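You operate a simulated robot arm through the tools that you are given. There is no shell and no other tool.

Carry out the task below with a simulated robot arm. There is one attempt and no reset: what you move stays moved.

## Task
Try the three white balls from the pocket tray on the ball gauge.
Fine: any that drop through stay in the gauge's orange tray; those that sit on top go to the green pocket tray.

It is judged by the outcome, as a careful person would: the job done as asked, and still so three seconds after it is handed in. It fails if anything else is knocked over, pushed out of place, dropped, spilled or broken.

## Robot
A 5-joint arm with a two-finger parallel gripper, fixed in place. Base frame: the origin is at the foot of the arm, x ahead of it, y to its left, z up. Readings come in m, rad, newtons and seconds.
It reaches about 1.134 m from its shoulder. Its first joint turns from -2.601 to 2.601 rad. Payload 1.57 kg.
The tool frame sits at the grasp point between the pads (the TCP): z along the fingers, y along the line on which they close. The tips reach 0.03 m beyond it. Largest opening 0.11 m; finger width 0.024, thickness 0.012; the body of the gripper, 0.048 by 0.112 m, starts 0.078 m behind the TCP.
Orientation is that of the tool frame in the base frame, as a unit quaternion [w, x, y, z]. With the fingers straight down and closing along the base's y, the tool's x points along the base's -x, its y along +y and its z along -z.

## Interface
- The arm moves only by the tool servo_tool. Its argument "increments" is a list of rows, each an object of numbers (a shift or turn left out is 0, a gripper value left out holds the last): "x", "y", "z": the shift along the tool's x, y, z in units of 25 mm (1.0 is 25 mm); "rx", "ry", "rz": the turn, a rotation vector about the tool's x, y, z in units of 4 degrees (1.0 is 4 degrees); "claw": the opening in per cent of the stroke, from 0 (shut) to 100 (fully open). In form: [{"x": .., "y": .., "z": .., "rx": .., "ry": .., "rz": .., "claw": ..}, ...]. A call has 1 to 20 rows; each row shifts and turns the commanded pose from where the row before left it, along the tool's axes as they then stand. A call with a number of a shift or a turn outside -1 to 1 is refused whole. Each row takes 0.2 s and may step no farther than 0.05 m and 0.15 rad from the row before; otherwise, or with a gripper value out of range, the whole call is refused. Where a pose cannot be reached the arm comes as near as it can. A force on the tool above 90 N (or 10 N above the force at the start of the call, whichever is more), or a blocked arm, ends the call early, and 0.2 s more pass. Each finger travels about 0.153 m/s and halts on what it meets, pressing with about 41 N; the grip force reading is that of the motor and also rises with nothing between the fingers. The clock runs only during rows and for 0.2 s after the last one: add rows that do not move to give the fingers time. It gives the time, the measured TCP pose, the force on the tool (base axes), the opening and the grip force at its end, in the units of the frame above (readings bear some noise), with the torque about the TCP (base axes, N m) and any sound that the robot's microphone picked up.
- Cameras (640 x 400 px; columns grow to the right, rows downward): "scene" is fixed at [0.2202, -0.4986, 1.4665]; the picture's right is [0.96, -0.29, 0.00], its down [-0.11, -0.38, -0.92] and it looks along [0.27, 0.88, -0.40] (base axes); focal length 317 px, centre (320, 200). "wrist" rides on the gripper at [0.07, 0.016, -0.141] in the tool frame; the picture's right is [-0.23, 0.97, 0.00], its down [-0.85, -0.20, -0.48] and it looks along [-0.47, -0.11, 0.88] (tool axes); focal length 222 px, centre (320, 200). There is no depth. A picture from a camera that has moved, and an enlarged one, comes with that camera's place and axes in the base frame and with its lens.
- grab_frame(camera): a new picture of that camera. The clock stands still meanwhile.
- lift_body(by): slides the trunk up (or, below 0, down) by that many m; the arm rides with it, the base frame stays. It gives what a move gives, with no picture.
- enlarge(camera, box): a new picture of the part [left, top, right, bottom] of that camera's present view, enlarged. The clock stands still meanwhile.
- job_done(): hands the job in; it is judged then, once.

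Nothing tells you positions but the pictures and the camera data. Unless the task says otherwise, let go and move clear before handing in.

The tools are called by a JSON object that holds its "name" and its "arguments". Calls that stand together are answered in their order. servo_tool: Moves the arm, as the interface text tells. Its arguments: {"type":"object","properties":{"increments":{"type":"array","items":{"type":"object","properties":{"x":{"type":"number"},"y":{"type":"number"},"z":{"type":"number"},"rx":{"type":"number"},"ry":{"type":"number"},"rz":{"type":"number"},"claw":{"type":"number"}}}}},"required":["increments"]} The other tools are called the same way: lift_body (by) slides the trunk up or down; grab_frame (camera) takes a picture; enlarge (camera, box) takes an enlarged picture of a part of a camera's view; job_done () hands the job in.

At the start:

```text
t: 0.0
tool_pos: [0.3587, 0.4671, 1.1747]
tcp_rot: [0.0, 0.0, 1.0, 0.0]
force: [-0.5, -0.4, 0.2]
ft_torque: [0.0, -0.02, 0.0]
width: 0.11
grasp_force: 0.0
trunk travel left (down, up): [-0.908, 0.062]
```

scene: 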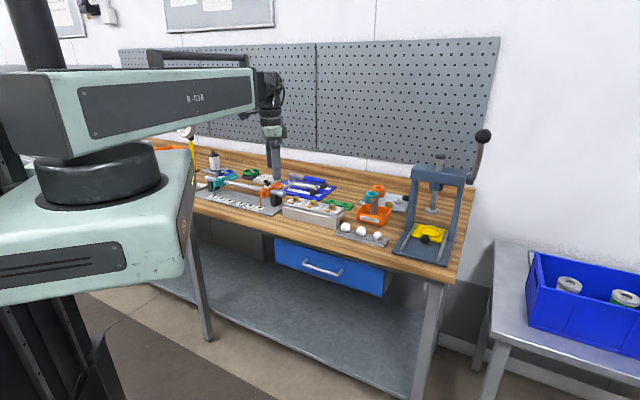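
wrist: 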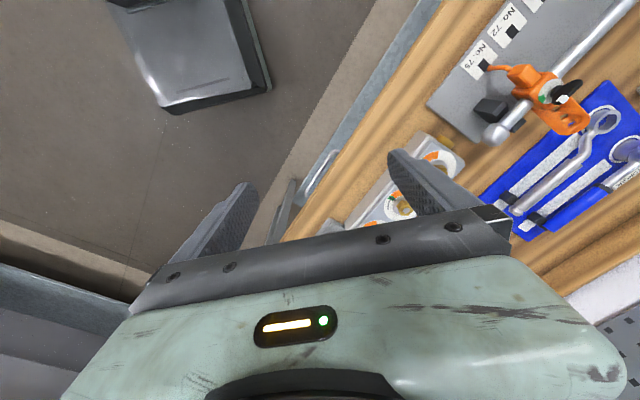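

I see a workbench with white balls in a grey tray near the front edge, an orange object nearby that may be the gauge, and a press to the right. I'll enlarge the scene to locate the pieces.

{"name": "enlarge", "arguments": {"camera": "scene", "box": [300, 160, 480, 280]}}

{"name": "enlarge", "arguments": {"camera": "scene", "box": [180, 130, 360, 250]}}

```text
3.33 times, centred on (390, 220) of scene
camera zoom: at [0.2202, -0.4986, 1.4665], right [0.96, -0.29, 0.0], down [-0.11, -0.38, -0.92], along [0.27, 0.88, -0.4], focal length 1056 px, centre (87, 133)
```

zoom: 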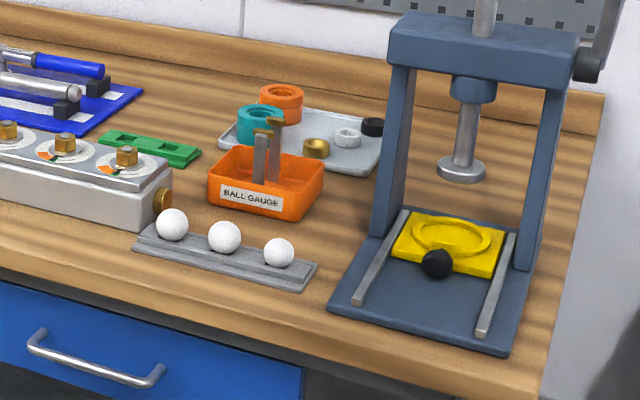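

```text
3.33 times, centred on (270, 190) of scene
camera zoom: at [0.2202, -0.4986, 1.4665], right [0.96, -0.29, 0.0], down [-0.11, -0.38, -0.92], along [0.27, 0.88, -0.4], focal length 1056 px, centre (487, 233)
```

zoom: 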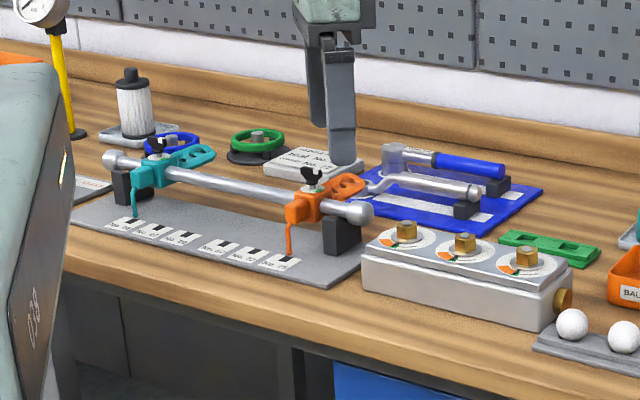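

The grey pocket tray holds the three balls; behind it is the orange "BALL GAUGE" tray, and a green pocket tray sits to its left. I'll zoom in more.

{"name": "enlarge", "arguments": {"camera": "scene", "box": [350, 180, 410, 225]}}

{"name": "enlarge", "arguments": {"camera": "scene", "box": [310, 190, 400, 250]}}

```text
8.89 times, centred on (380, 202) of scene
camera zoom: at [0.2202, -0.4986, 1.4665], right [0.96, -0.29, 0.0], down [-0.11, -0.38, -0.92], along [0.27, 0.88, -0.4], focal length 2817 px, centre (-213, 178)
```

zoom: 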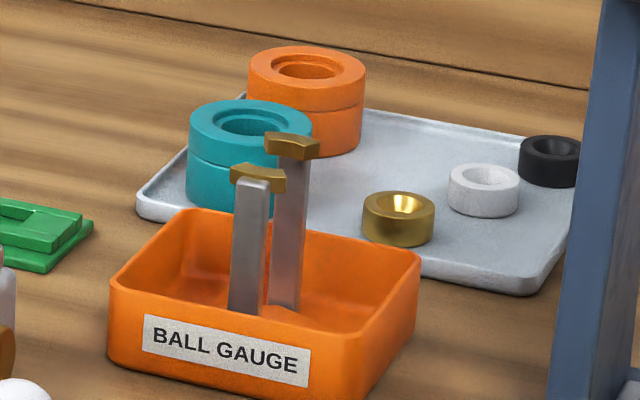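

```text
6.67 times, centred on (355, 220) of scene
camera zoom: at [0.2202, -0.4986, 1.4665], right [0.96, -0.29, 0.0], down [-0.11, -0.38, -0.92], along [0.27, 0.88, -0.4], focal length 2113 px, centre (87, 67)
```

zoom: 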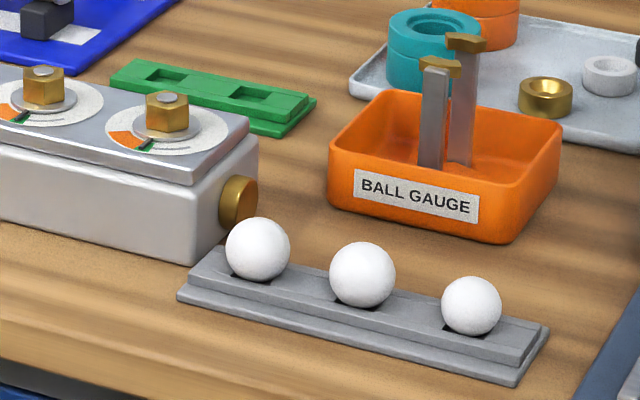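

The balls look to be around (0.60–0.69, 0.44–0.35), with the gauge slightly beyond and a bench top near z≈0.88. I'll move the hand above that region at the present height to look down with the wrist camera.

{"name": "servo_tool", "arguments": {"increments": [{"x": -1}, {"x": -1}, {"x": -1}, {"x": -1}, {"x": -1}, {"x": -1}, {"x": -1}, {"x": -1}, {"x": -1}, {"x": -1}]}}

{"name": "grab_frame", "arguments": {"camera": "wrist"}}

{"name": "grab_frame", "arguments": {"camera": "scene"}}

```text
t: 2.2
tool_pos: [0.6091, 0.469, 1.1742]
tcp_rot: [0.0, 0.0, 1.0, 0.0]
force: [-0.5, -0.2, 0.5]
ft_torque: [-0.01, 0.03, 0.02]
width: 0.1101
grasp_force: 0.1
trunk travel left (down, up): [-0.908, 0.062]
```

```text
taken
camera wrist: at [0.5402, 0.4853, 1.3157], right [0.23, 0.97, 0.0], down [0.86, -0.2, 0.48], along [0.47, -0.11, -0.88], focal length 222 px, centre (320, 200)
```

wrist: 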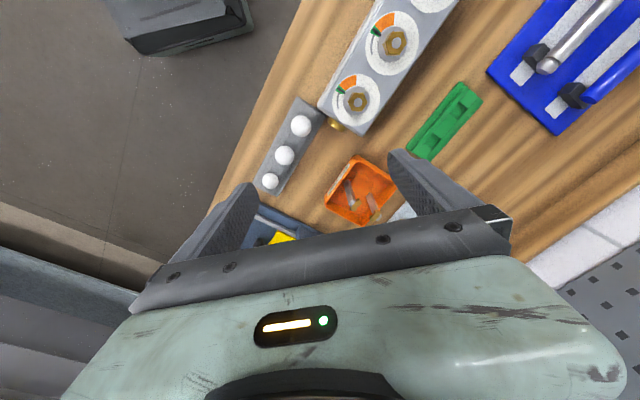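

```text
taken
```

scene: 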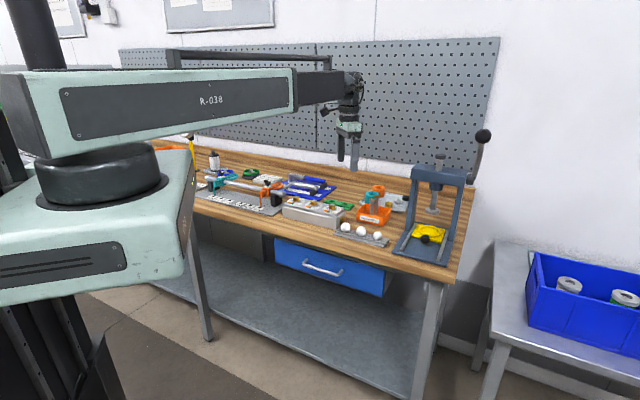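

Triangulating both views puts the balls at about A (0.602, 0.437), B (0.646, 0.395), C (0.688, 0.352) at z≈0.92, the gauge near (0.764, 0.523) with post tops around z≈0.965, and the green tray near (0.655, 0.68). I'll move above the gauge to look closely at it.

{"name": "servo_tool", "arguments": {"increments": [{"x": -1, "y": 0.4}, {"x": -1, "y": 0.4}, {"x": -1, "y": 0.4}, {"x": -1, "y": 0.4}, {"x": -1, "y": 0.4}, {"x": -1, "y": 0.1}, {"x": -0.2, "z": 0.6}, {"z": 0.7}, {"z": 0.7}]}}

{"name": "grab_frame", "arguments": {"camera": "wrist"}}

{"name": "enlarge", "arguments": {"camera": "wrist", "box": [240, 130, 400, 230]}}

```text
t: 4.2
tool_pos: [0.7633, 0.5193, 1.1745]
tcp_rot: [0.0, 0.0, 1.0, 0.0]
force: [-0.2, 1.0, 0.2]
ft_torque: [-0.04, 0.01, -0.01]
width: 0.11
grasp_force: 0.0
out of reach, approached as far as the arm can: row 7, 8, 9
trunk travel left (down, up): [-0.908, 0.062]
```

```text
taken
camera wrist: at [0.693, 0.5352, 1.3158], right [0.23, 0.97, 0.0], down [0.86, -0.2, 0.48], along [0.47, -0.11, -0.88], focal length 222 px, centre (320, 200)
```

wrist: 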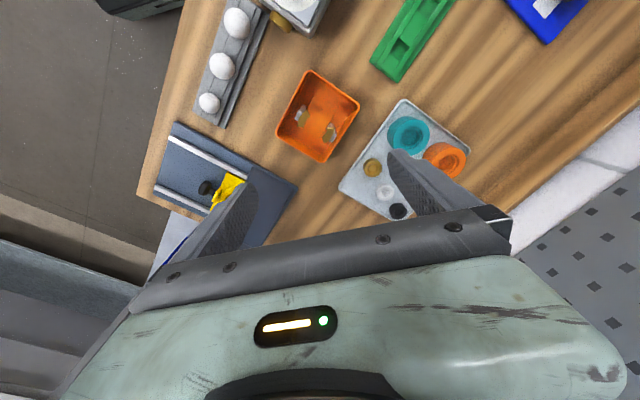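

```text
4.00 times, centred on (320, 180) of wrist
camera zoom: at [0.693, 0.5352, 1.3158], right [0.23, 0.97, 0.0], down [0.86, -0.2, 0.48], along [0.47, -0.11, -0.88], focal length 888 px, centre (320, 280)
```

zoom: 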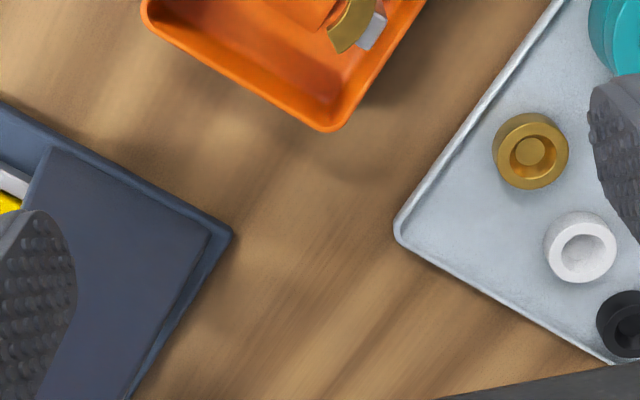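

The hand cannot go down by itself here (height seems to come from the trunk slide), so I'll use lift_body for height. First I'll zoom the wrist camera on the gauge and the trays.

{"name": "enlarge", "arguments": {"camera": "wrist", "box": [264, 62, 376, 168]}}

{"name": "enlarge", "arguments": {"camera": "wrist", "box": [180, 0, 300, 130]}}

{"name": "enlarge", "arguments": {"camera": "wrist", "box": [350, 0, 480, 90]}}

```text
3.77 times, centred on (320, 115) of wrist
camera zoom: at [0.693, 0.5352, 1.3158], right [0.23, 0.97, 0.0], down [0.86, -0.2, 0.48], along [0.47, -0.11, -0.88], focal length 838 px, centre (320, 521)
```

zoom: 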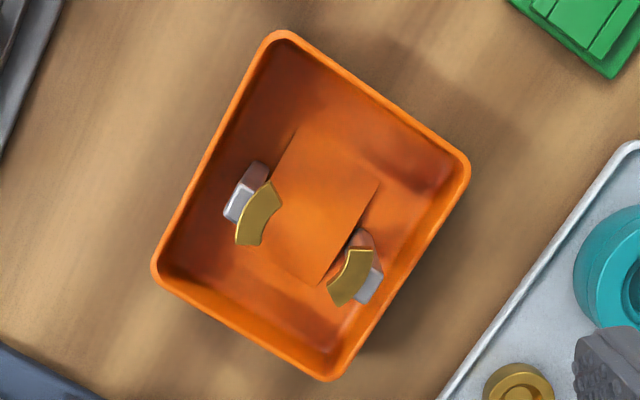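

```text
3.08 times, centred on (240, 65) of wrist
camera zoom: at [0.693, 0.5352, 1.3158], right [0.23, 0.97, 0.0], down [0.86, -0.2, 0.48], along [0.47, -0.11, -0.88], focal length 684 px, centre (566, 615)
```

zoom: 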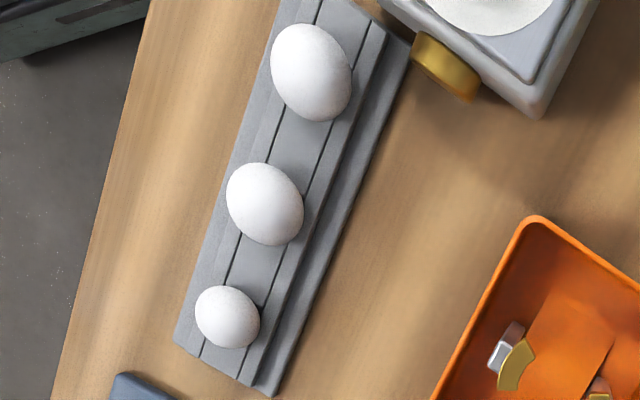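

```text
4.44 times, centred on (415, 45) of wrist
camera zoom: at [0.693, 0.5352, 1.3158], right [0.23, 0.97, 0.0], down [0.86, -0.2, 0.48], along [0.47, -0.11, -0.88], focal length 987 px, centre (-102, 889)
```

zoom: 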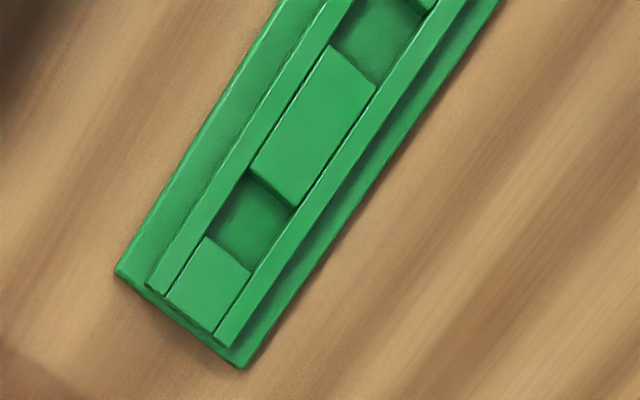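

The gauge is a pair of brass ring segments on two posts lined up along the (+x,+y) diagonal, so the ball should be held with fingers closing along the perpendicular diagonal (the long axis of the ball tray). I'll turn the tool 45° and move over the middle ball to look closer.

{"name": "servo_tool", "arguments": {"increments": [{"rz": -1}, {"rz": -1}, {"rz": -1}, {"rz": -1}, {"rz": -1}, {"rz": -1}, {"rz": -1}, {"rz": -1}, {"rz": -1}, {"rz": -1}, {"rz": -1}, {"rz": -0.25}, {"x": 1}, {"x": 1}, {"x": 1}, {"x": 1}, {"x": 1}, {"x": 1}, {"x": 0.8, "y": -0.2}]}}

{"name": "grab_frame", "arguments": {"camera": "wrist"}}

```text
t: 8.2
tool_pos: [0.6439, 0.395, 1.1742]
tcp_rot: [-0.001, -0.382, 0.924, 0.001]
force: [-0.5, -0.1, 0.3]
ft_torque: [0.0, 0.02, 0.01]
width: 0.1101
grasp_force: 0.0
trunk travel left (down, up): [-0.908, 0.062]
```

```text
taken
camera wrist: at [0.583, 0.358, 1.316], right [-0.53, 0.85, 0.0], down [0.75, 0.46, 0.48], along [0.41, 0.25, -0.88], focal length 222 px, centre (320, 200)
```

wrist: 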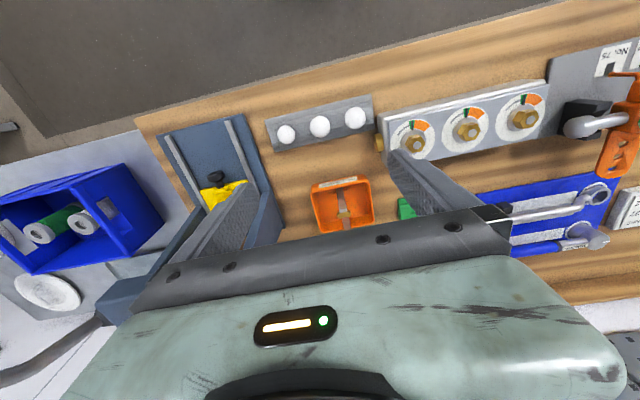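

The tool is aligned with the tray and its readings are steady. I'll lower the trunk 0.12 m for a closer view of the balls.

{"name": "lift_body", "arguments": {"by": -0.12}}

{"name": "grab_frame", "arguments": {"camera": "wrist"}}

{"name": "enlarge", "arguments": {"camera": "wrist", "box": [230, 110, 410, 220]}}

{"name": "grab_frame", "arguments": {"camera": "scene"}}

```text
t: 9.7
tool_pos: [0.6427, 0.3959, 1.0554]
tcp_rot: [0.0, -0.382, 0.924, -0.001]
force: [-0.2, -0.5, 0.5]
ft_torque: [0.0, -0.04, 0.04]
width: 0.1099
grasp_force: 0.1
trunk travel left (down, up): [-0.788, 0.182]
```

```text
taken
camera wrist: at [0.5832, 0.3585, 1.1959], right [-0.53, 0.85, 0.0], down [0.75, 0.46, 0.48], along [0.41, 0.25, -0.88], focal length 222 px, centre (320, 200)
```

wrist: 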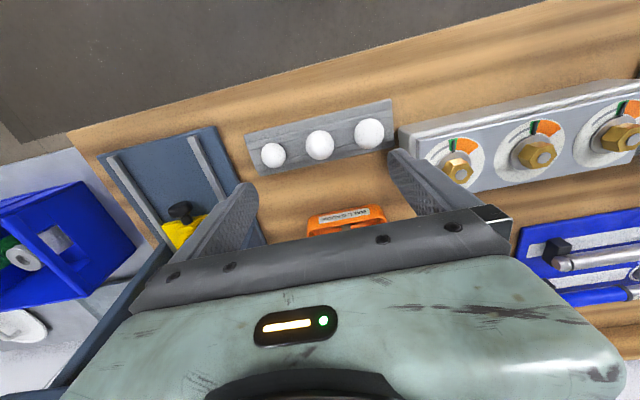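

```text
3.56 times, centred on (320, 165) of wrist
camera zoom: at [0.5832, 0.3585, 1.1959], right [-0.53, 0.85, 0.0], down [0.75, 0.46, 0.48], along [0.41, 0.25, -0.88], focal length 790 px, centre (320, 324)
```

zoom: 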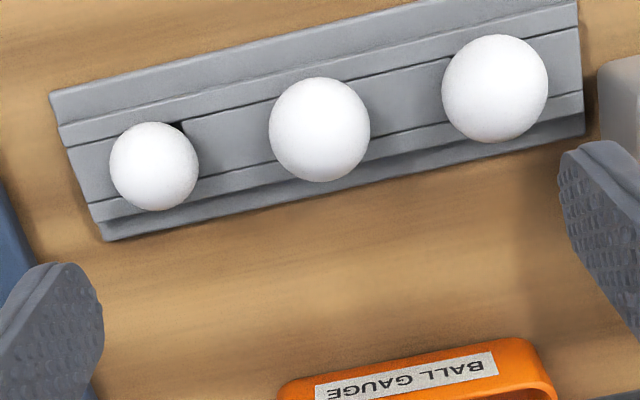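

```text
taken
```

scene: 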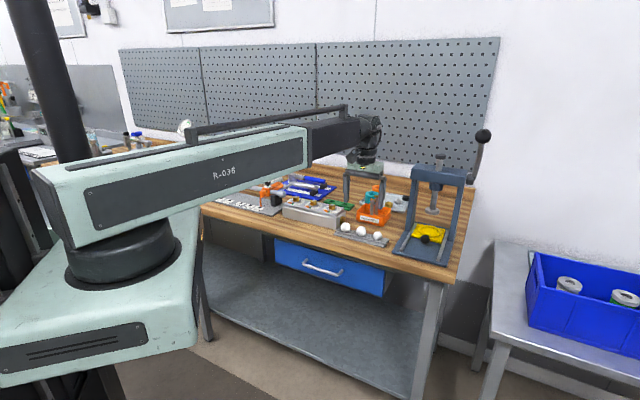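

The tool sits centred over ball B, with A and C at ±60 mm along the closing direction; B and A look about 35 mm across and C about 32 mm. Next I'll move over the gauge at this safe height to measure the ring's exact centre.

{"name": "servo_tool", "arguments": {"increments": [{"x": -1, "claw": 45}, {"x": -1}, {"x": -1}, {"x": -1}, {"x": -1}, {"x": -1}, {"x": -0.55, "y": 0.19}, {}]}}

{"name": "grab_frame", "arguments": {"camera": "wrist"}}

{"name": "enlarge", "arguments": {"camera": "wrist", "box": [260, 110, 380, 190]}}

{"name": "enlarge", "arguments": {"camera": "scene", "box": [340, 165, 420, 225]}}

```text
t: 11.5
tool_pos: [0.7574, 0.5158, 1.055]
tcp_rot: [0.001, -0.382, 0.924, -0.001]
force: [0.2, 0.4, 0.3]
ft_torque: [0.01, -0.04, 0.0]
width: 0.0495
grasp_force: 0.1
trunk travel left (down, up): [-0.788, 0.182]
```

```text
taken
camera wrist: at [0.6965, 0.4785, 1.1958], right [-0.53, 0.85, 0.0], down [0.75, 0.46, 0.48], along [0.41, 0.25, -0.88], focal length 222 px, centre (320, 200)
```

wrist: 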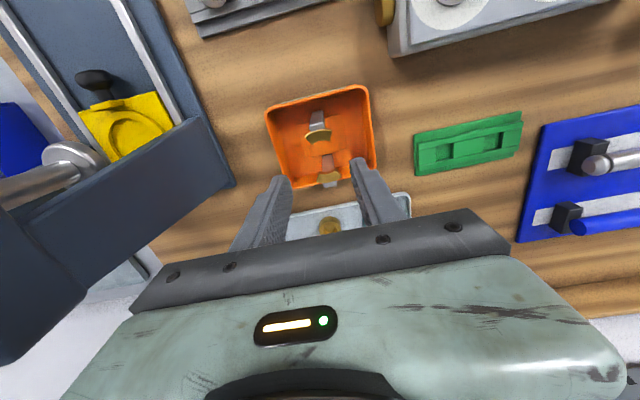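

```text
5.00 times, centred on (320, 150) of wrist
camera zoom: at [0.6965, 0.4785, 1.1958], right [-0.53, 0.85, 0.0], down [0.75, 0.46, 0.48], along [0.41, 0.25, -0.88], focal length 1111 px, centre (320, 450)
```

zoom: 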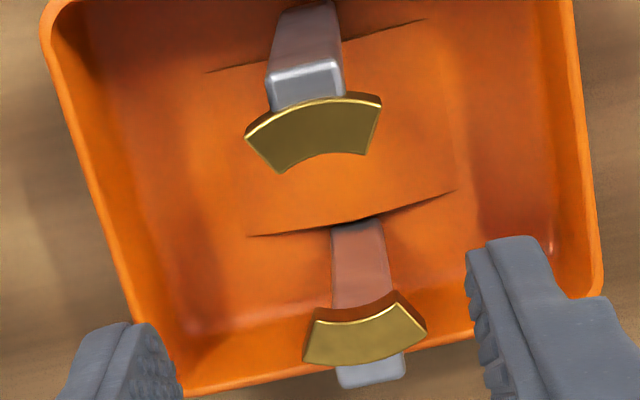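

```text
6.67 times, centred on (380, 195) of scene
camera zoom: at [0.2202, -0.4986, 1.4665], right [0.96, -0.29, 0.0], down [-0.11, -0.38, -0.92], along [0.27, 0.88, -0.4], focal length 2113 px, centre (-80, 233)
```

zoom: 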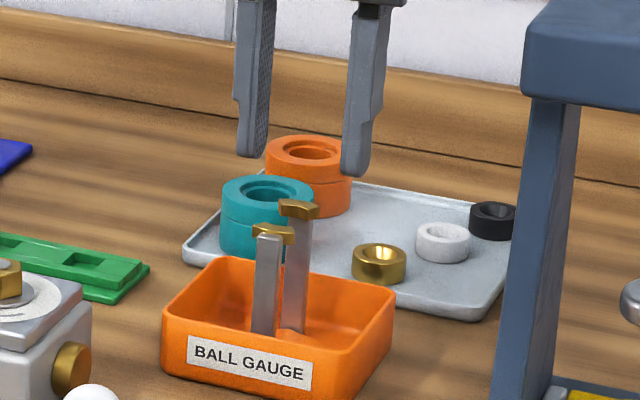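

The ring centre works out at about (0.751, 0.516), its top near z≈0.99, with an opening of about 33–34 mm; the arcs leave free space on the sides where my fingers will be. Next I'll go over ball C (the small one) and descend partway to measure its height.

{"name": "servo_tool", "arguments": {"increments": [{"x": 0.95, "y": -0.373}, {"x": 0.95, "y": -0.373}, {"x": 0.95, "y": -0.373}, {"x": 0.95, "y": -0.373}, {"x": 0.95, "y": -0.373}, {"x": 0.95, "y": -0.373}, {"x": 0.95, "y": -0.373}, {}]}}

{"name": "lift_body", "arguments": {"by": -0.05}}

{"name": "enlarge", "arguments": {"camera": "wrist", "box": [250, 120, 410, 220]}}

{"name": "enlarge", "arguments": {"camera": "scene", "box": [340, 190, 420, 250]}}

```text
t: 13.3
tool_pos: [0.6836, 0.3503, 1.0543]
tcp_rot: [0.0, -0.382, 0.924, 0.0]
force: [0.3, -0.6, -0.1]
ft_torque: [0.01, -0.05, -0.01]
width: 0.0495
grasp_force: 0.1
trunk travel left (down, up): [-0.788, 0.182]
```

```text
t: 14.2
tool_pos: [0.6839, 0.3526, 1.0053]
tcp_rot: [0.001, -0.383, 0.924, 0.0]
force: [1.0, -0.6, -0.3]
ft_torque: [0.01, 0.01, 0.02]
width: 0.0494
grasp_force: 0.0
trunk travel left (down, up): [-0.738, 0.232]
```

```text
4.00 times, centred on (330, 170) of wrist
camera zoom: at [0.6235, 0.3137, 1.1459], right [-0.53, 0.85, 0.0], down [0.75, 0.46, 0.48], along [0.41, 0.25, -0.88], focal length 888 px, centre (280, 320)
```

zoom: 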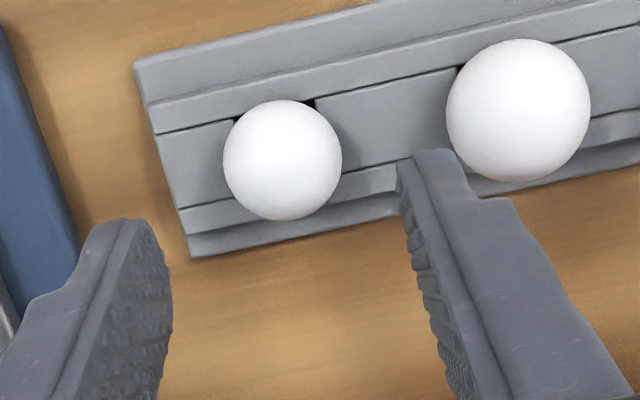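

```text
6.67 times, centred on (380, 220) of scene
camera zoom: at [0.2202, -0.4986, 1.4665], right [0.96, -0.29, 0.0], down [-0.11, -0.38, -0.92], along [0.27, 0.88, -0.4], focal length 2113 px, centre (-80, 67)
```

zoom: 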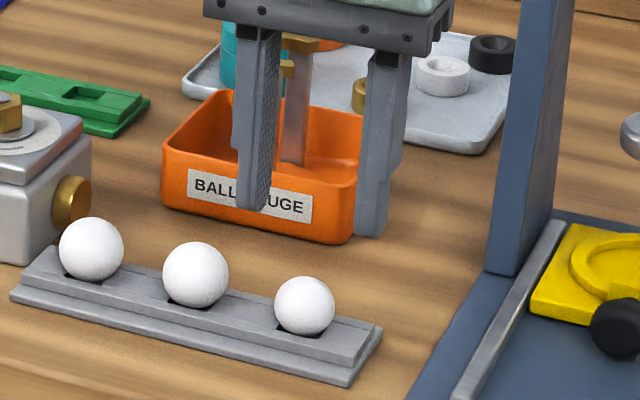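

Ball C's centre comes out at z≈0.924, about 31 mm in diameter, and the tool is within 2.5 mm of it. I'll fine-align, narrow the opening to clear its neighbour B, and descend most of the way before a check.

{"name": "servo_tool", "arguments": {"increments": [{"x": -0.1, "y": -0.02, "claw": 42}, {}]}}

{"name": "lift_body", "arguments": {"by": -0.035}}

{"name": "enlarge", "arguments": {"camera": "wrist", "box": [250, 120, 410, 220]}}

{"name": "enlarge", "arguments": {"camera": "scene", "box": [340, 200, 420, 250]}}

```text
t: 14.8
tool_pos: [0.6867, 0.3533, 1.0061]
tcp_rot: [0.0, -0.383, 0.924, -0.001]
force: [0.4, -0.4, 0.3]
ft_torque: [0.03, 0.01, -0.01]
width: 0.0462
grasp_force: 0.1
trunk travel left (down, up): [-0.738, 0.232]
```

```text
t: 15.6
tool_pos: [0.6859, 0.3526, 0.9698]
tcp_rot: [-0.001, -0.383, 0.924, 0.0]
force: [-0.1, 0.0, -0.3]
ft_torque: [-0.03, 0.02, 0.01]
width: 0.0463
grasp_force: 0.1
trunk travel left (down, up): [-0.703, 0.267]
```

```text
4.00 times, centred on (330, 170) of wrist
camera zoom: at [0.6259, 0.3151, 1.1109], right [-0.53, 0.85, 0.0], down [0.75, 0.46, 0.48], along [0.41, 0.25, -0.88], focal length 888 px, centre (280, 320)
```

zoom: 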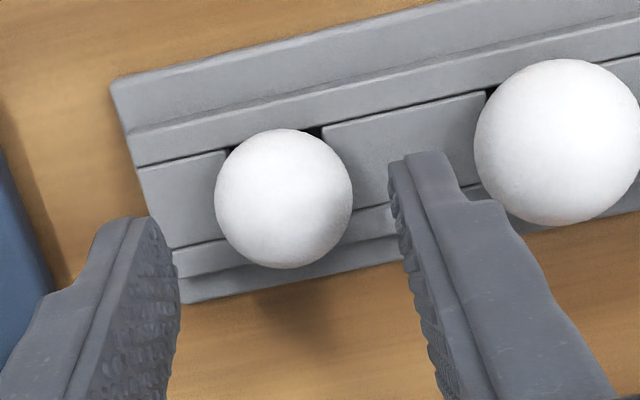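

```text
8.00 times, centred on (380, 225) of scene
camera zoom: at [0.2202, -0.4986, 1.4665], right [0.96, -0.29, 0.0], down [-0.11, -0.38, -0.92], along [0.27, 0.88, -0.4], focal length 2536 px, centre (-160, 0)
```

zoom: 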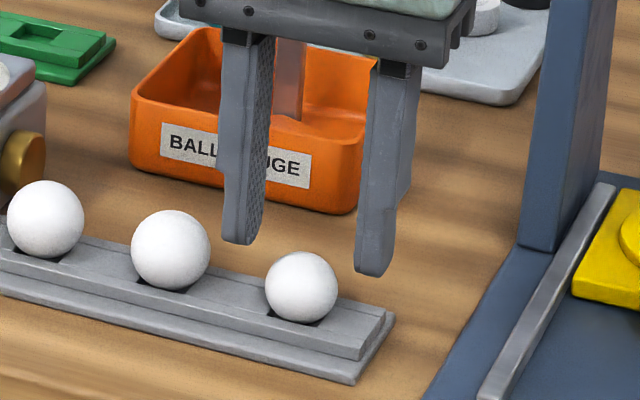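

Alignment on ball C is within half a millimetre, and two views agree on its centre at z≈0.924–0.925. I'll lower another 20 mm (tips about 5 mm below the ball's centre) and close.

{"name": "lift_body", "arguments": {"by": -0.02}}

{"name": "enlarge", "arguments": {"camera": "scene", "box": [340, 200, 420, 250]}}

{"name": "enlarge", "arguments": {"camera": "wrist", "box": [250, 120, 410, 220]}}

```text
t: 16.3
tool_pos: [0.6864, 0.3537, 0.951]
tcp_rot: [0.001, -0.382, 0.924, 0.0]
force: [-0.6, 0.1, -0.3]
ft_torque: [-0.02, -0.06, -0.03]
width: 0.0464
grasp_force: 0.0
trunk travel left (down, up): [-0.683, 0.287]
```

```text
8.00 times, centred on (380, 225) of scene
camera zoom: at [0.2202, -0.4986, 1.4665], right [0.96, -0.29, 0.0], down [-0.11, -0.38, -0.92], along [0.27, 0.88, -0.4], focal length 2536 px, centre (-160, 0)
```

zoom: 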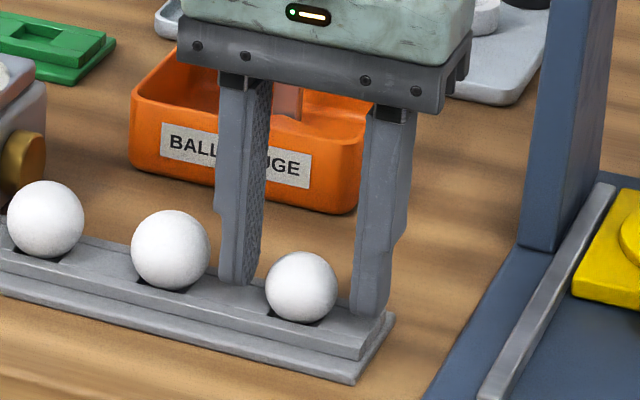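

```text
4.00 times, centred on (330, 170) of wrist
camera zoom: at [0.6259, 0.3151, 1.0909], right [-0.53, 0.85, 0.0], down [0.75, 0.46, 0.48], along [0.41, 0.25, -0.88], focal length 888 px, centre (280, 320)
```

zoom: 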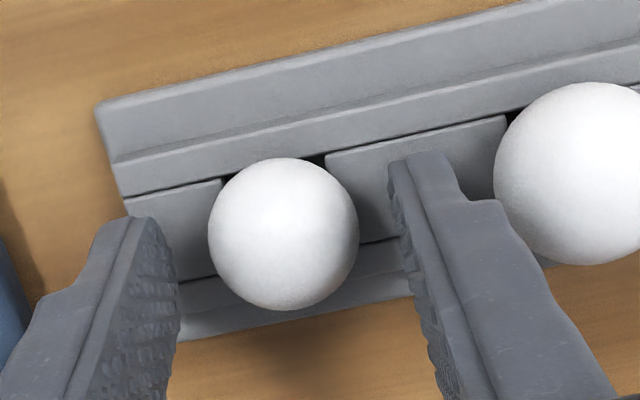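

Both fingers straddle ball C with clearance to ball B and the tray. Closing now.

{"name": "servo_tool", "arguments": {"increments": [{"claw": 20}, {}, {}]}}

{"name": "enlarge", "arguments": {"camera": "wrist", "box": [250, 120, 410, 220]}}

```text
t: 17.1
tool_pos: [0.6866, 0.3532, 0.9497]
tcp_rot: [0.0, -0.383, 0.924, 0.0]
force: [-0.5, 0.5, 0.6]
ft_torque: [0.04, 0.03, -0.04]
width: 0.029
grasp_force: 38.3
trunk travel left (down, up): [-0.683, 0.287]
```

```text
4.00 times, centred on (330, 170) of wrist
camera zoom: at [0.6259, 0.3152, 1.0909], right [-0.53, 0.85, 0.0], down [0.75, 0.46, 0.48], along [0.41, 0.25, -0.88], focal length 888 px, centre (280, 320)
```

zoom: 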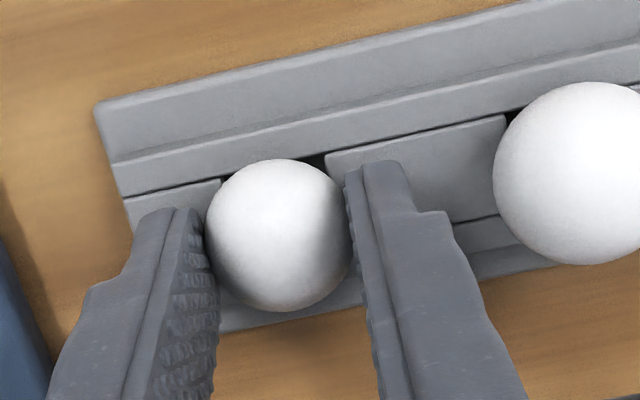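

The fingers have stopped at 29 mm on the ball. I'll lift 25 mm and check that it is held securely.

{"name": "lift_body", "arguments": {"by": 0.025}}

{"name": "enlarge", "arguments": {"camera": "scene", "box": [340, 195, 420, 245]}}

{"name": "enlarge", "arguments": {"camera": "wrist", "box": [250, 120, 410, 220]}}

```text
t: 17.8
tool_pos: [0.6867, 0.3531, 0.9745]
tcp_rot: [0.0, -0.382, 0.924, 0.001]
force: [-0.8, -0.8, 0.1]
ft_torque: [0.0, -0.01, 0.01]
width: 0.0288
grasp_force: 38.9
trunk travel left (down, up): [-0.708, 0.262]
```

```text
8.00 times, centred on (380, 220) of scene
camera zoom: at [0.2202, -0.4986, 1.4665], right [0.96, -0.29, 0.0], down [-0.11, -0.38, -0.92], along [0.27, 0.88, -0.4], focal length 2536 px, centre (-160, 40)
```

zoom: 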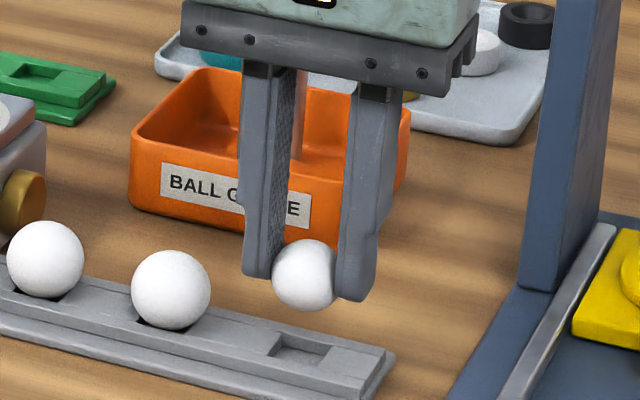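

```text
4.00 times, centred on (330, 170) of wrist
camera zoom: at [0.6261, 0.3152, 1.1158], right [-0.53, 0.85, 0.0], down [0.75, 0.46, 0.48], along [0.41, 0.25, -0.88], focal length 888 px, centre (280, 320)
```

zoom: 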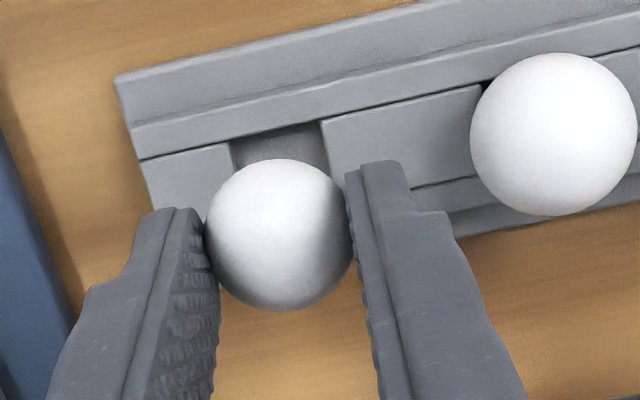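

Ball C is firmly held and clear of the tray. I'll raise to z≈1.075 and carry it over the gauge ring.

{"name": "lift_body", "arguments": {"by": 0.1}}

{"name": "servo_tool", "arguments": {"increments": [{"x": -0.918, "y": 0.403}, {"x": -0.918, "y": 0.403}, {"x": -0.918, "y": 0.403}, {"x": -0.918, "y": 0.403}, {"x": -0.918, "y": 0.403}, {"x": -0.918, "y": 0.403}, {"x": -0.918, "y": 0.403}, {}]}}

{"name": "enlarge", "arguments": {"camera": "wrist", "box": [240, 110, 400, 210]}}

{"name": "enlarge", "arguments": {"camera": "scene", "box": [340, 165, 420, 225]}}

```text
t: 19.1
tool_pos: [0.6871, 0.3529, 1.0745]
tcp_rot: [0.0, -0.383, 0.924, 0.0]
force: [0.3, 0.4, -0.3]
ft_torque: [-0.03, -0.01, -0.02]
width: 0.0289
grasp_force: 38.6
trunk travel left (down, up): [-0.808, 0.162]
```

```text
t: 20.9
tool_pos: [0.7489, 0.5172, 1.0747]
tcp_rot: [0.0, -0.383, 0.924, 0.0]
force: [0.4, 0.9, -0.4]
ft_torque: [-0.01, 0.03, 0.01]
width: 0.0288
grasp_force: 39.1
trunk travel left (down, up): [-0.808, 0.162]
```

```text
4.00 times, centred on (320, 160) of wrist
camera zoom: at [0.6878, 0.479, 1.2158], right [-0.53, 0.85, 0.0], down [0.75, 0.46, 0.48], along [0.41, 0.25, -0.88], focal length 888 px, centre (320, 360)
```

zoom: 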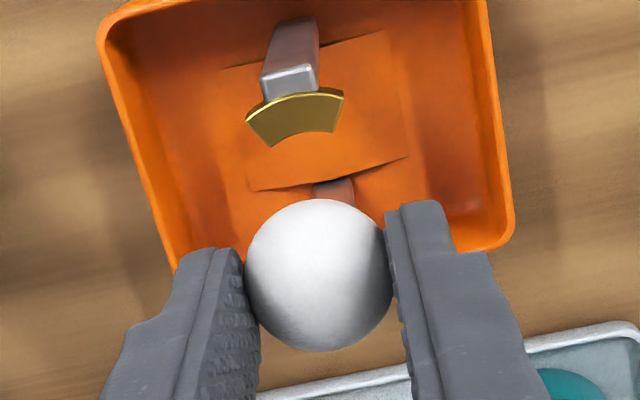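

```text
6.67 times, centred on (380, 195) of scene
camera zoom: at [0.2202, -0.4986, 1.4665], right [0.96, -0.29, 0.0], down [-0.11, -0.38, -0.92], along [0.27, 0.88, -0.4], focal length 2113 px, centre (-80, 233)
```

zoom: 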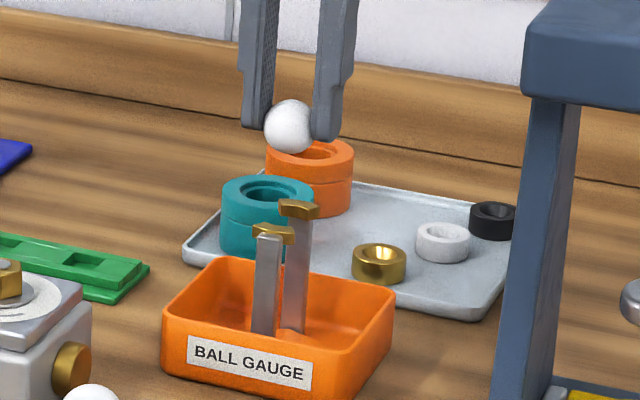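

The ring centre lies about 2 mm off in x and 1.5 mm in y from the ball, so I'll correct that, lower 40 mm and re-check against the ring.

{"name": "servo_tool", "arguments": {"increments": [{"x": -0.08, "y": -0.06}, {}]}}

{"name": "lift_body", "arguments": {"by": -0.04}}

{"name": "enlarge", "arguments": {"camera": "wrist", "box": [240, 130, 400, 230]}}

{"name": "enlarge", "arguments": {"camera": "scene", "box": [350, 180, 410, 225]}}

```text
t: 21.5
tool_pos: [0.7536, 0.5156, 1.0746]
tcp_rot: [0.0, -0.382, 0.924, 0.0]
force: [0.0, -0.5, 0.4]
ft_torque: [0.03, 0.01, -0.01]
width: 0.0288
grasp_force: 38.9
trunk travel left (down, up): [-0.808, 0.162]
```

```text
t: 22.4
tool_pos: [0.7516, 0.5161, 1.0345]
tcp_rot: [0.0, -0.383, 0.924, 0.0]
force: [-0.5, -0.4, 0.5]
ft_torque: [0.01, -0.04, 0.0]
width: 0.0287
grasp_force: 38.5
trunk travel left (down, up): [-0.768, 0.202]
```

```text
4.00 times, centred on (320, 180) of wrist
camera zoom: at [0.6909, 0.4787, 1.1759], right [-0.53, 0.85, 0.0], down [0.75, 0.46, 0.48], along [0.41, 0.25, -0.88], focal length 888 px, centre (320, 280)
```

zoom: 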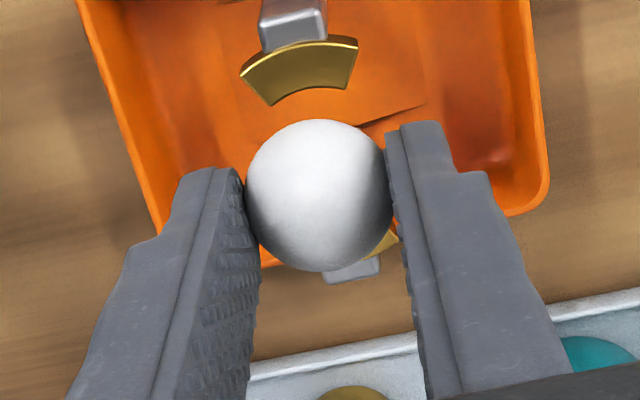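

```text
8.89 times, centred on (380, 202) of scene
camera zoom: at [0.2202, -0.4986, 1.4665], right [0.96, -0.29, 0.0], down [-0.11, -0.38, -0.92], along [0.27, 0.88, -0.4], focal length 2817 px, centre (-213, 178)
```

zoom: 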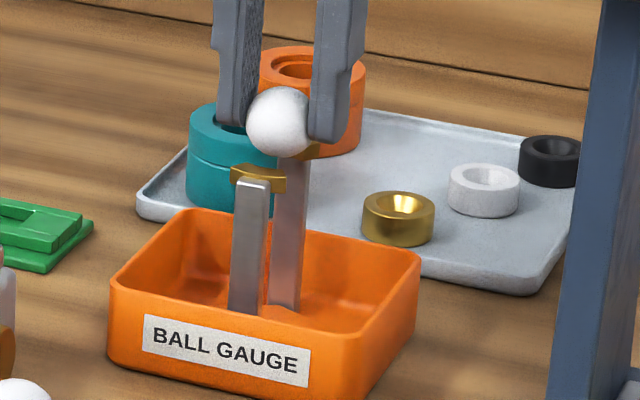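

Ball C is about 15 mm above the ring and centred within ~1 mm. I'll nudge 1 mm in y, lower 10 mm so the ball's lower half sits in the ring opening, and check before letting go.

{"name": "servo_tool", "arguments": {"increments": [{"y": 0.04}, {}]}}

{"name": "lift_body", "arguments": {"by": -0.01}}

{"name": "enlarge", "arguments": {"camera": "wrist", "box": [240, 130, 400, 230]}}

{"name": "enlarge", "arguments": {"camera": "scene", "box": [350, 180, 410, 225]}}

```text
t: 22.9
tool_pos: [0.751, 0.5172, 1.0346]
tcp_rot: [0.001, -0.382, 0.924, 0.0]
force: [-0.1, -0.8, 0.0]
ft_torque: [-0.01, -0.03, -0.04]
width: 0.0287
grasp_force: 38.4
trunk travel left (down, up): [-0.768, 0.202]
```

```text
t: 23.5
tool_pos: [0.7505, 0.5167, 1.0234]
tcp_rot: [0.001, -0.383, 0.924, 0.001]
force: [-1.6, -1.0, -1.7]
ft_torque: [0.0, 0.02, 0.02]
width: 0.0289
grasp_force: 38.7
trunk travel left (down, up): [-0.758, 0.212]
```

```text
4.00 times, centred on (320, 180) of wrist
camera zoom: at [0.6903, 0.4793, 1.1658], right [-0.53, 0.85, 0.0], down [0.75, 0.46, 0.48], along [0.41, 0.25, -0.88], focal length 888 px, centre (320, 280)
```

zoom: 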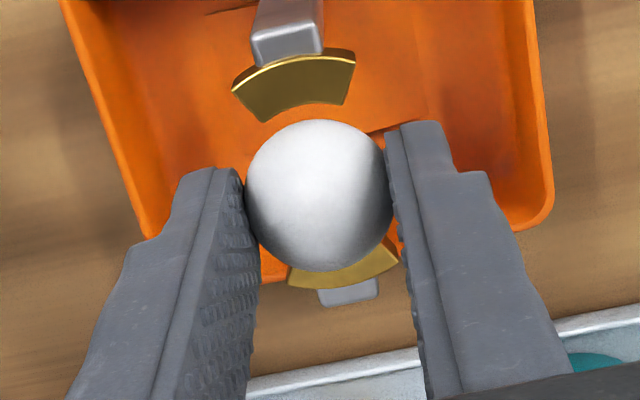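

```text
8.89 times, centred on (380, 202) of scene
camera zoom: at [0.2202, -0.4986, 1.4665], right [0.96, -0.29, 0.0], down [-0.11, -0.38, -0.92], along [0.27, 0.88, -0.4], focal length 2817 px, centre (-213, 178)
```

zoom: 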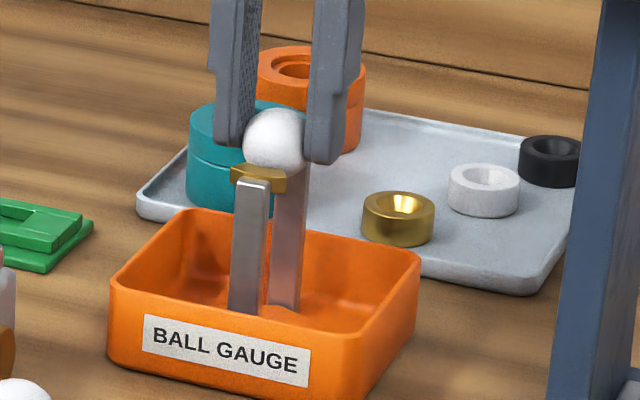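

The ball is seated in line with the ring opening, about 5 mm above its seat plane. I'll open the fingers and see whether it drops.

{"name": "servo_tool", "arguments": {"increments": [{"claw": 42}, {}, {}, {}]}}

{"name": "enlarge", "arguments": {"camera": "wrist", "box": [240, 110, 400, 230]}}

{"name": "enlarge", "arguments": {"camera": "scene", "box": [350, 180, 410, 225]}}

```text
t: 24.5
tool_pos: [0.7508, 0.5166, 1.0253]
tcp_rot: [0.0, -0.383, 0.924, -0.001]
force: [-0.4, -0.7, 0.9]
ft_torque: [-0.02, 0.01, 0.0]
width: 0.0461
grasp_force: 0.2
trunk travel left (down, up): [-0.758, 0.212]
```

```text
3.33 times, centred on (320, 170) of wrist
camera zoom: at [0.6905, 0.4794, 1.1658], right [-0.53, 0.85, 0.0], down [0.75, 0.46, 0.48], along [0.41, 0.25, -0.88], focal length 740 px, centre (320, 300)
```

zoom: 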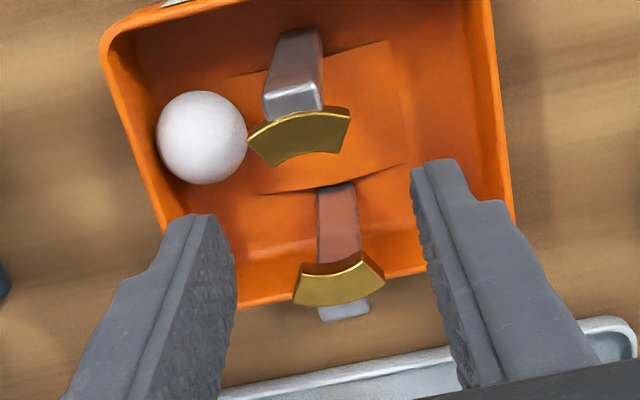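

```text
8.89 times, centred on (380, 202) of scene
camera zoom: at [0.2202, -0.4986, 1.4665], right [0.96, -0.29, 0.0], down [-0.11, -0.38, -0.92], along [0.27, 0.88, -0.4], focal length 2817 px, centre (-213, 178)
```

zoom: 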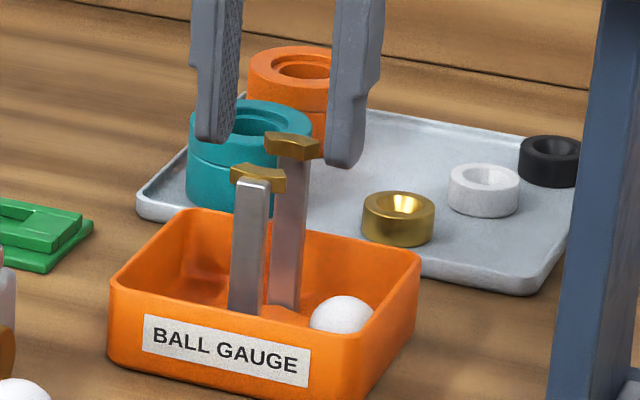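

Ball C dropped straight through and rests in the orange tray, as it should. Next I'll raise and go to ball B.

{"name": "lift_body", "arguments": {"by": 0.05}}

{"name": "servo_tool", "arguments": {"increments": [{"x": 0.9217, "y": -0.056}, {"x": 0.9217, "y": -0.056}, {"x": 0.9217, "y": -0.056}, {"x": 0.9217, "y": -0.056}, {"x": 0.9217, "y": -0.056}, {"x": 0.9217, "y": -0.056}, {"x": 0.9217, "y": -0.056, "claw": 45}, {}]}}

{"name": "lift_body", "arguments": {"by": -0.08}}

{"name": "enlarge", "arguments": {"camera": "wrist", "box": [240, 110, 400, 210]}}

{"name": "enlarge", "arguments": {"camera": "scene", "box": [330, 190, 410, 250]}}

```text
t: 25.4
tool_pos: [0.7507, 0.5178, 1.0747]
tcp_rot: [0.001, -0.383, 0.924, 0.0]
force: [-0.1, 0.6, -0.1]
ft_torque: [-0.01, 0.01, -0.01]
width: 0.0466
grasp_force: 0.1
trunk travel left (down, up): [-0.808, 0.162]
```

```text
t: 27.2
tool_pos: [0.6436, 0.3951, 1.0755]
tcp_rot: [0.0, -0.383, 0.924, 0.0]
force: [-0.7, -0.7, -0.7]
ft_torque: [0.0, -0.01, 0.04]
width: 0.0497
grasp_force: 0.0
trunk travel left (down, up): [-0.808, 0.162]
```

```text
t: 28.4
tool_pos: [0.6435, 0.3949, 0.9947]
tcp_rot: [-0.001, -0.383, 0.924, 0.0]
force: [0.3, 0.5, -0.5]
ft_torque: [0.0, -0.01, -0.02]
width: 0.0496
grasp_force: 0.1
trunk travel left (down, up): [-0.728, 0.242]
```

```text
4.00 times, centred on (320, 160) of wrist
camera zoom: at [0.5829, 0.3584, 1.1359], right [-0.53, 0.85, 0.0], down [0.75, 0.46, 0.48], along [0.41, 0.25, -0.88], focal length 888 px, centre (320, 360)
```

zoom: 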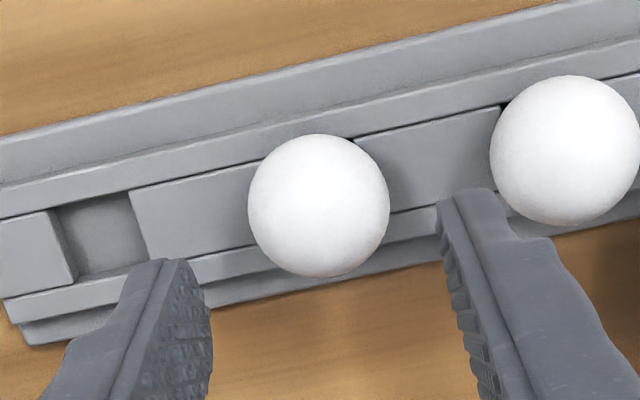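

```text
6.67 times, centred on (370, 220) of scene
camera zoom: at [0.2202, -0.4986, 1.4665], right [0.96, -0.29, 0.0], down [-0.11, -0.38, -0.92], along [0.27, 0.88, -0.4], focal length 2113 px, centre (-13, 67)
```

zoom: 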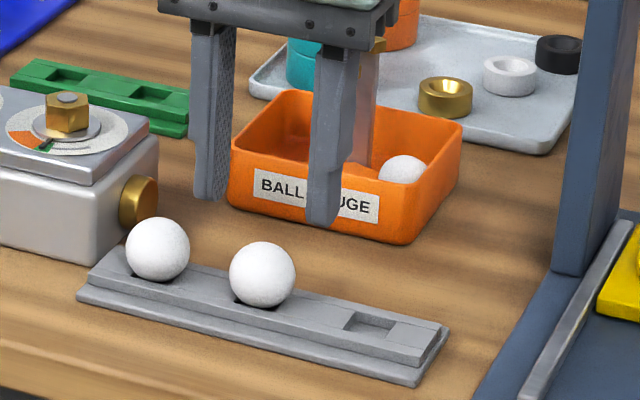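

Ball B is centred under the tool (centre z≈0.927, about 35 mm across). I'll narrow slightly and descend to the grasp height.

{"name": "servo_tool", "arguments": {"increments": [{"x": 0.03, "claw": 44}, {}]}}

{"name": "lift_body", "arguments": {"by": -0.044}}

{"name": "enlarge", "arguments": {"camera": "wrist", "box": [240, 130, 400, 230]}}

{"name": "enlarge", "arguments": {"camera": "scene", "box": [330, 200, 410, 250]}}

```text
t: 29.0
tool_pos: [0.6418, 0.3952, 0.9946]
tcp_rot: [0.0, -0.383, 0.924, 0.0]
force: [-1.1, -0.2, -0.7]
ft_torque: [0.01, 0.01, -0.01]
width: 0.0483
grasp_force: 0.1
trunk travel left (down, up): [-0.728, 0.242]
```

```text
t: 29.9
tool_pos: [0.6431, 0.3959, 0.9517]
tcp_rot: [0.0, -0.383, 0.924, 0.0]
force: [0.0, -0.6, -0.7]
ft_torque: [-0.04, 0.0, -0.01]
width: 0.0485
grasp_force: 0.1
trunk travel left (down, up): [-0.684, 0.286]
```

```text
4.00 times, centred on (320, 180) of wrist
camera zoom: at [0.5819, 0.3577, 1.0919], right [-0.53, 0.85, 0.0], down [0.75, 0.46, 0.48], along [0.41, 0.25, -0.88], focal length 888 px, centre (320, 280)
```

zoom: 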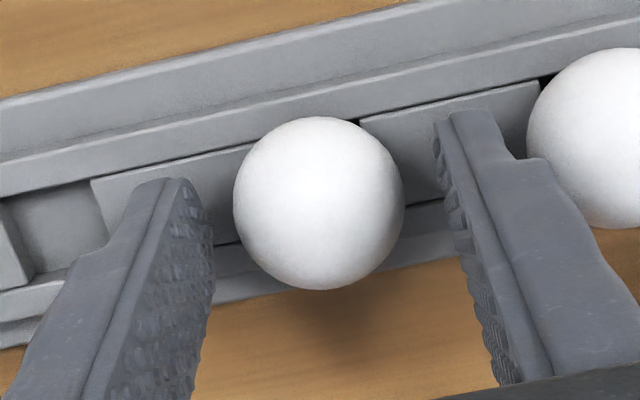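

```text
8.00 times, centred on (370, 225) of scene
camera zoom: at [0.2202, -0.4986, 1.4665], right [0.96, -0.29, 0.0], down [-0.11, -0.38, -0.92], along [0.27, 0.88, -0.4], focal length 2536 px, centre (-80, 0)
```

zoom: 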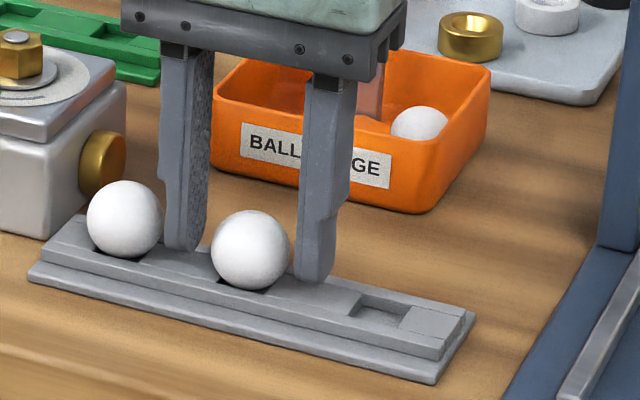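

Fingers are centred on ball B with clear gaps on both sides. Closing and lifting.

{"name": "servo_tool", "arguments": {"increments": [{"claw": 24}, {}, {}]}}

{"name": "lift_body", "arguments": {"by": 0.125}}

{"name": "enlarge", "arguments": {"camera": "wrist", "box": [240, 130, 400, 230]}}

{"name": "enlarge", "arguments": {"camera": "scene", "box": [330, 180, 410, 240]}}

```text
t: 30.7
tool_pos: [0.6434, 0.3959, 0.9509]
tcp_rot: [0.0, -0.383, 0.924, 0.0]
force: [1.1, 0.2, 0.3]
ft_torque: [-0.01, 0.0, 0.01]
width: 0.0327
grasp_force: 41.0
trunk travel left (down, up): [-0.684, 0.286]
```

```text
t: 32.2
tool_pos: [0.6414, 0.3952, 1.0757]
tcp_rot: [-0.001, -0.383, 0.924, 0.0]
force: [1.1, -0.2, -0.3]
ft_torque: [0.05, -0.01, -0.02]
width: 0.0327
grasp_force: 41.8
trunk travel left (down, up): [-0.809, 0.161]
```

```text
4.00 times, centred on (320, 180) of wrist
camera zoom: at [0.582, 0.3578, 1.2168], right [-0.53, 0.85, 0.0], down [0.75, 0.46, 0.48], along [0.41, 0.25, -0.88], focal length 888 px, centre (320, 280)
```

zoom: 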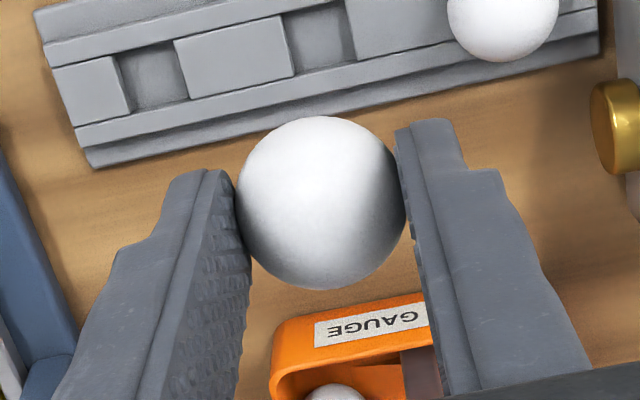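

```text
6.67 times, centred on (370, 210) of scene
camera zoom: at [0.2202, -0.4986, 1.4665], right [0.96, -0.29, 0.0], down [-0.11, -0.38, -0.92], along [0.27, 0.88, -0.4], focal length 2113 px, centre (-13, 133)
```

zoom: 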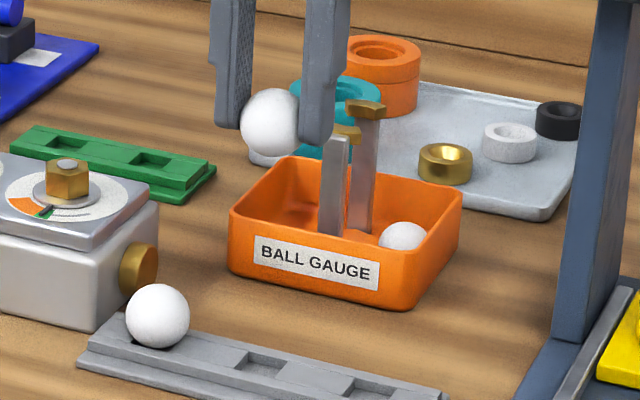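

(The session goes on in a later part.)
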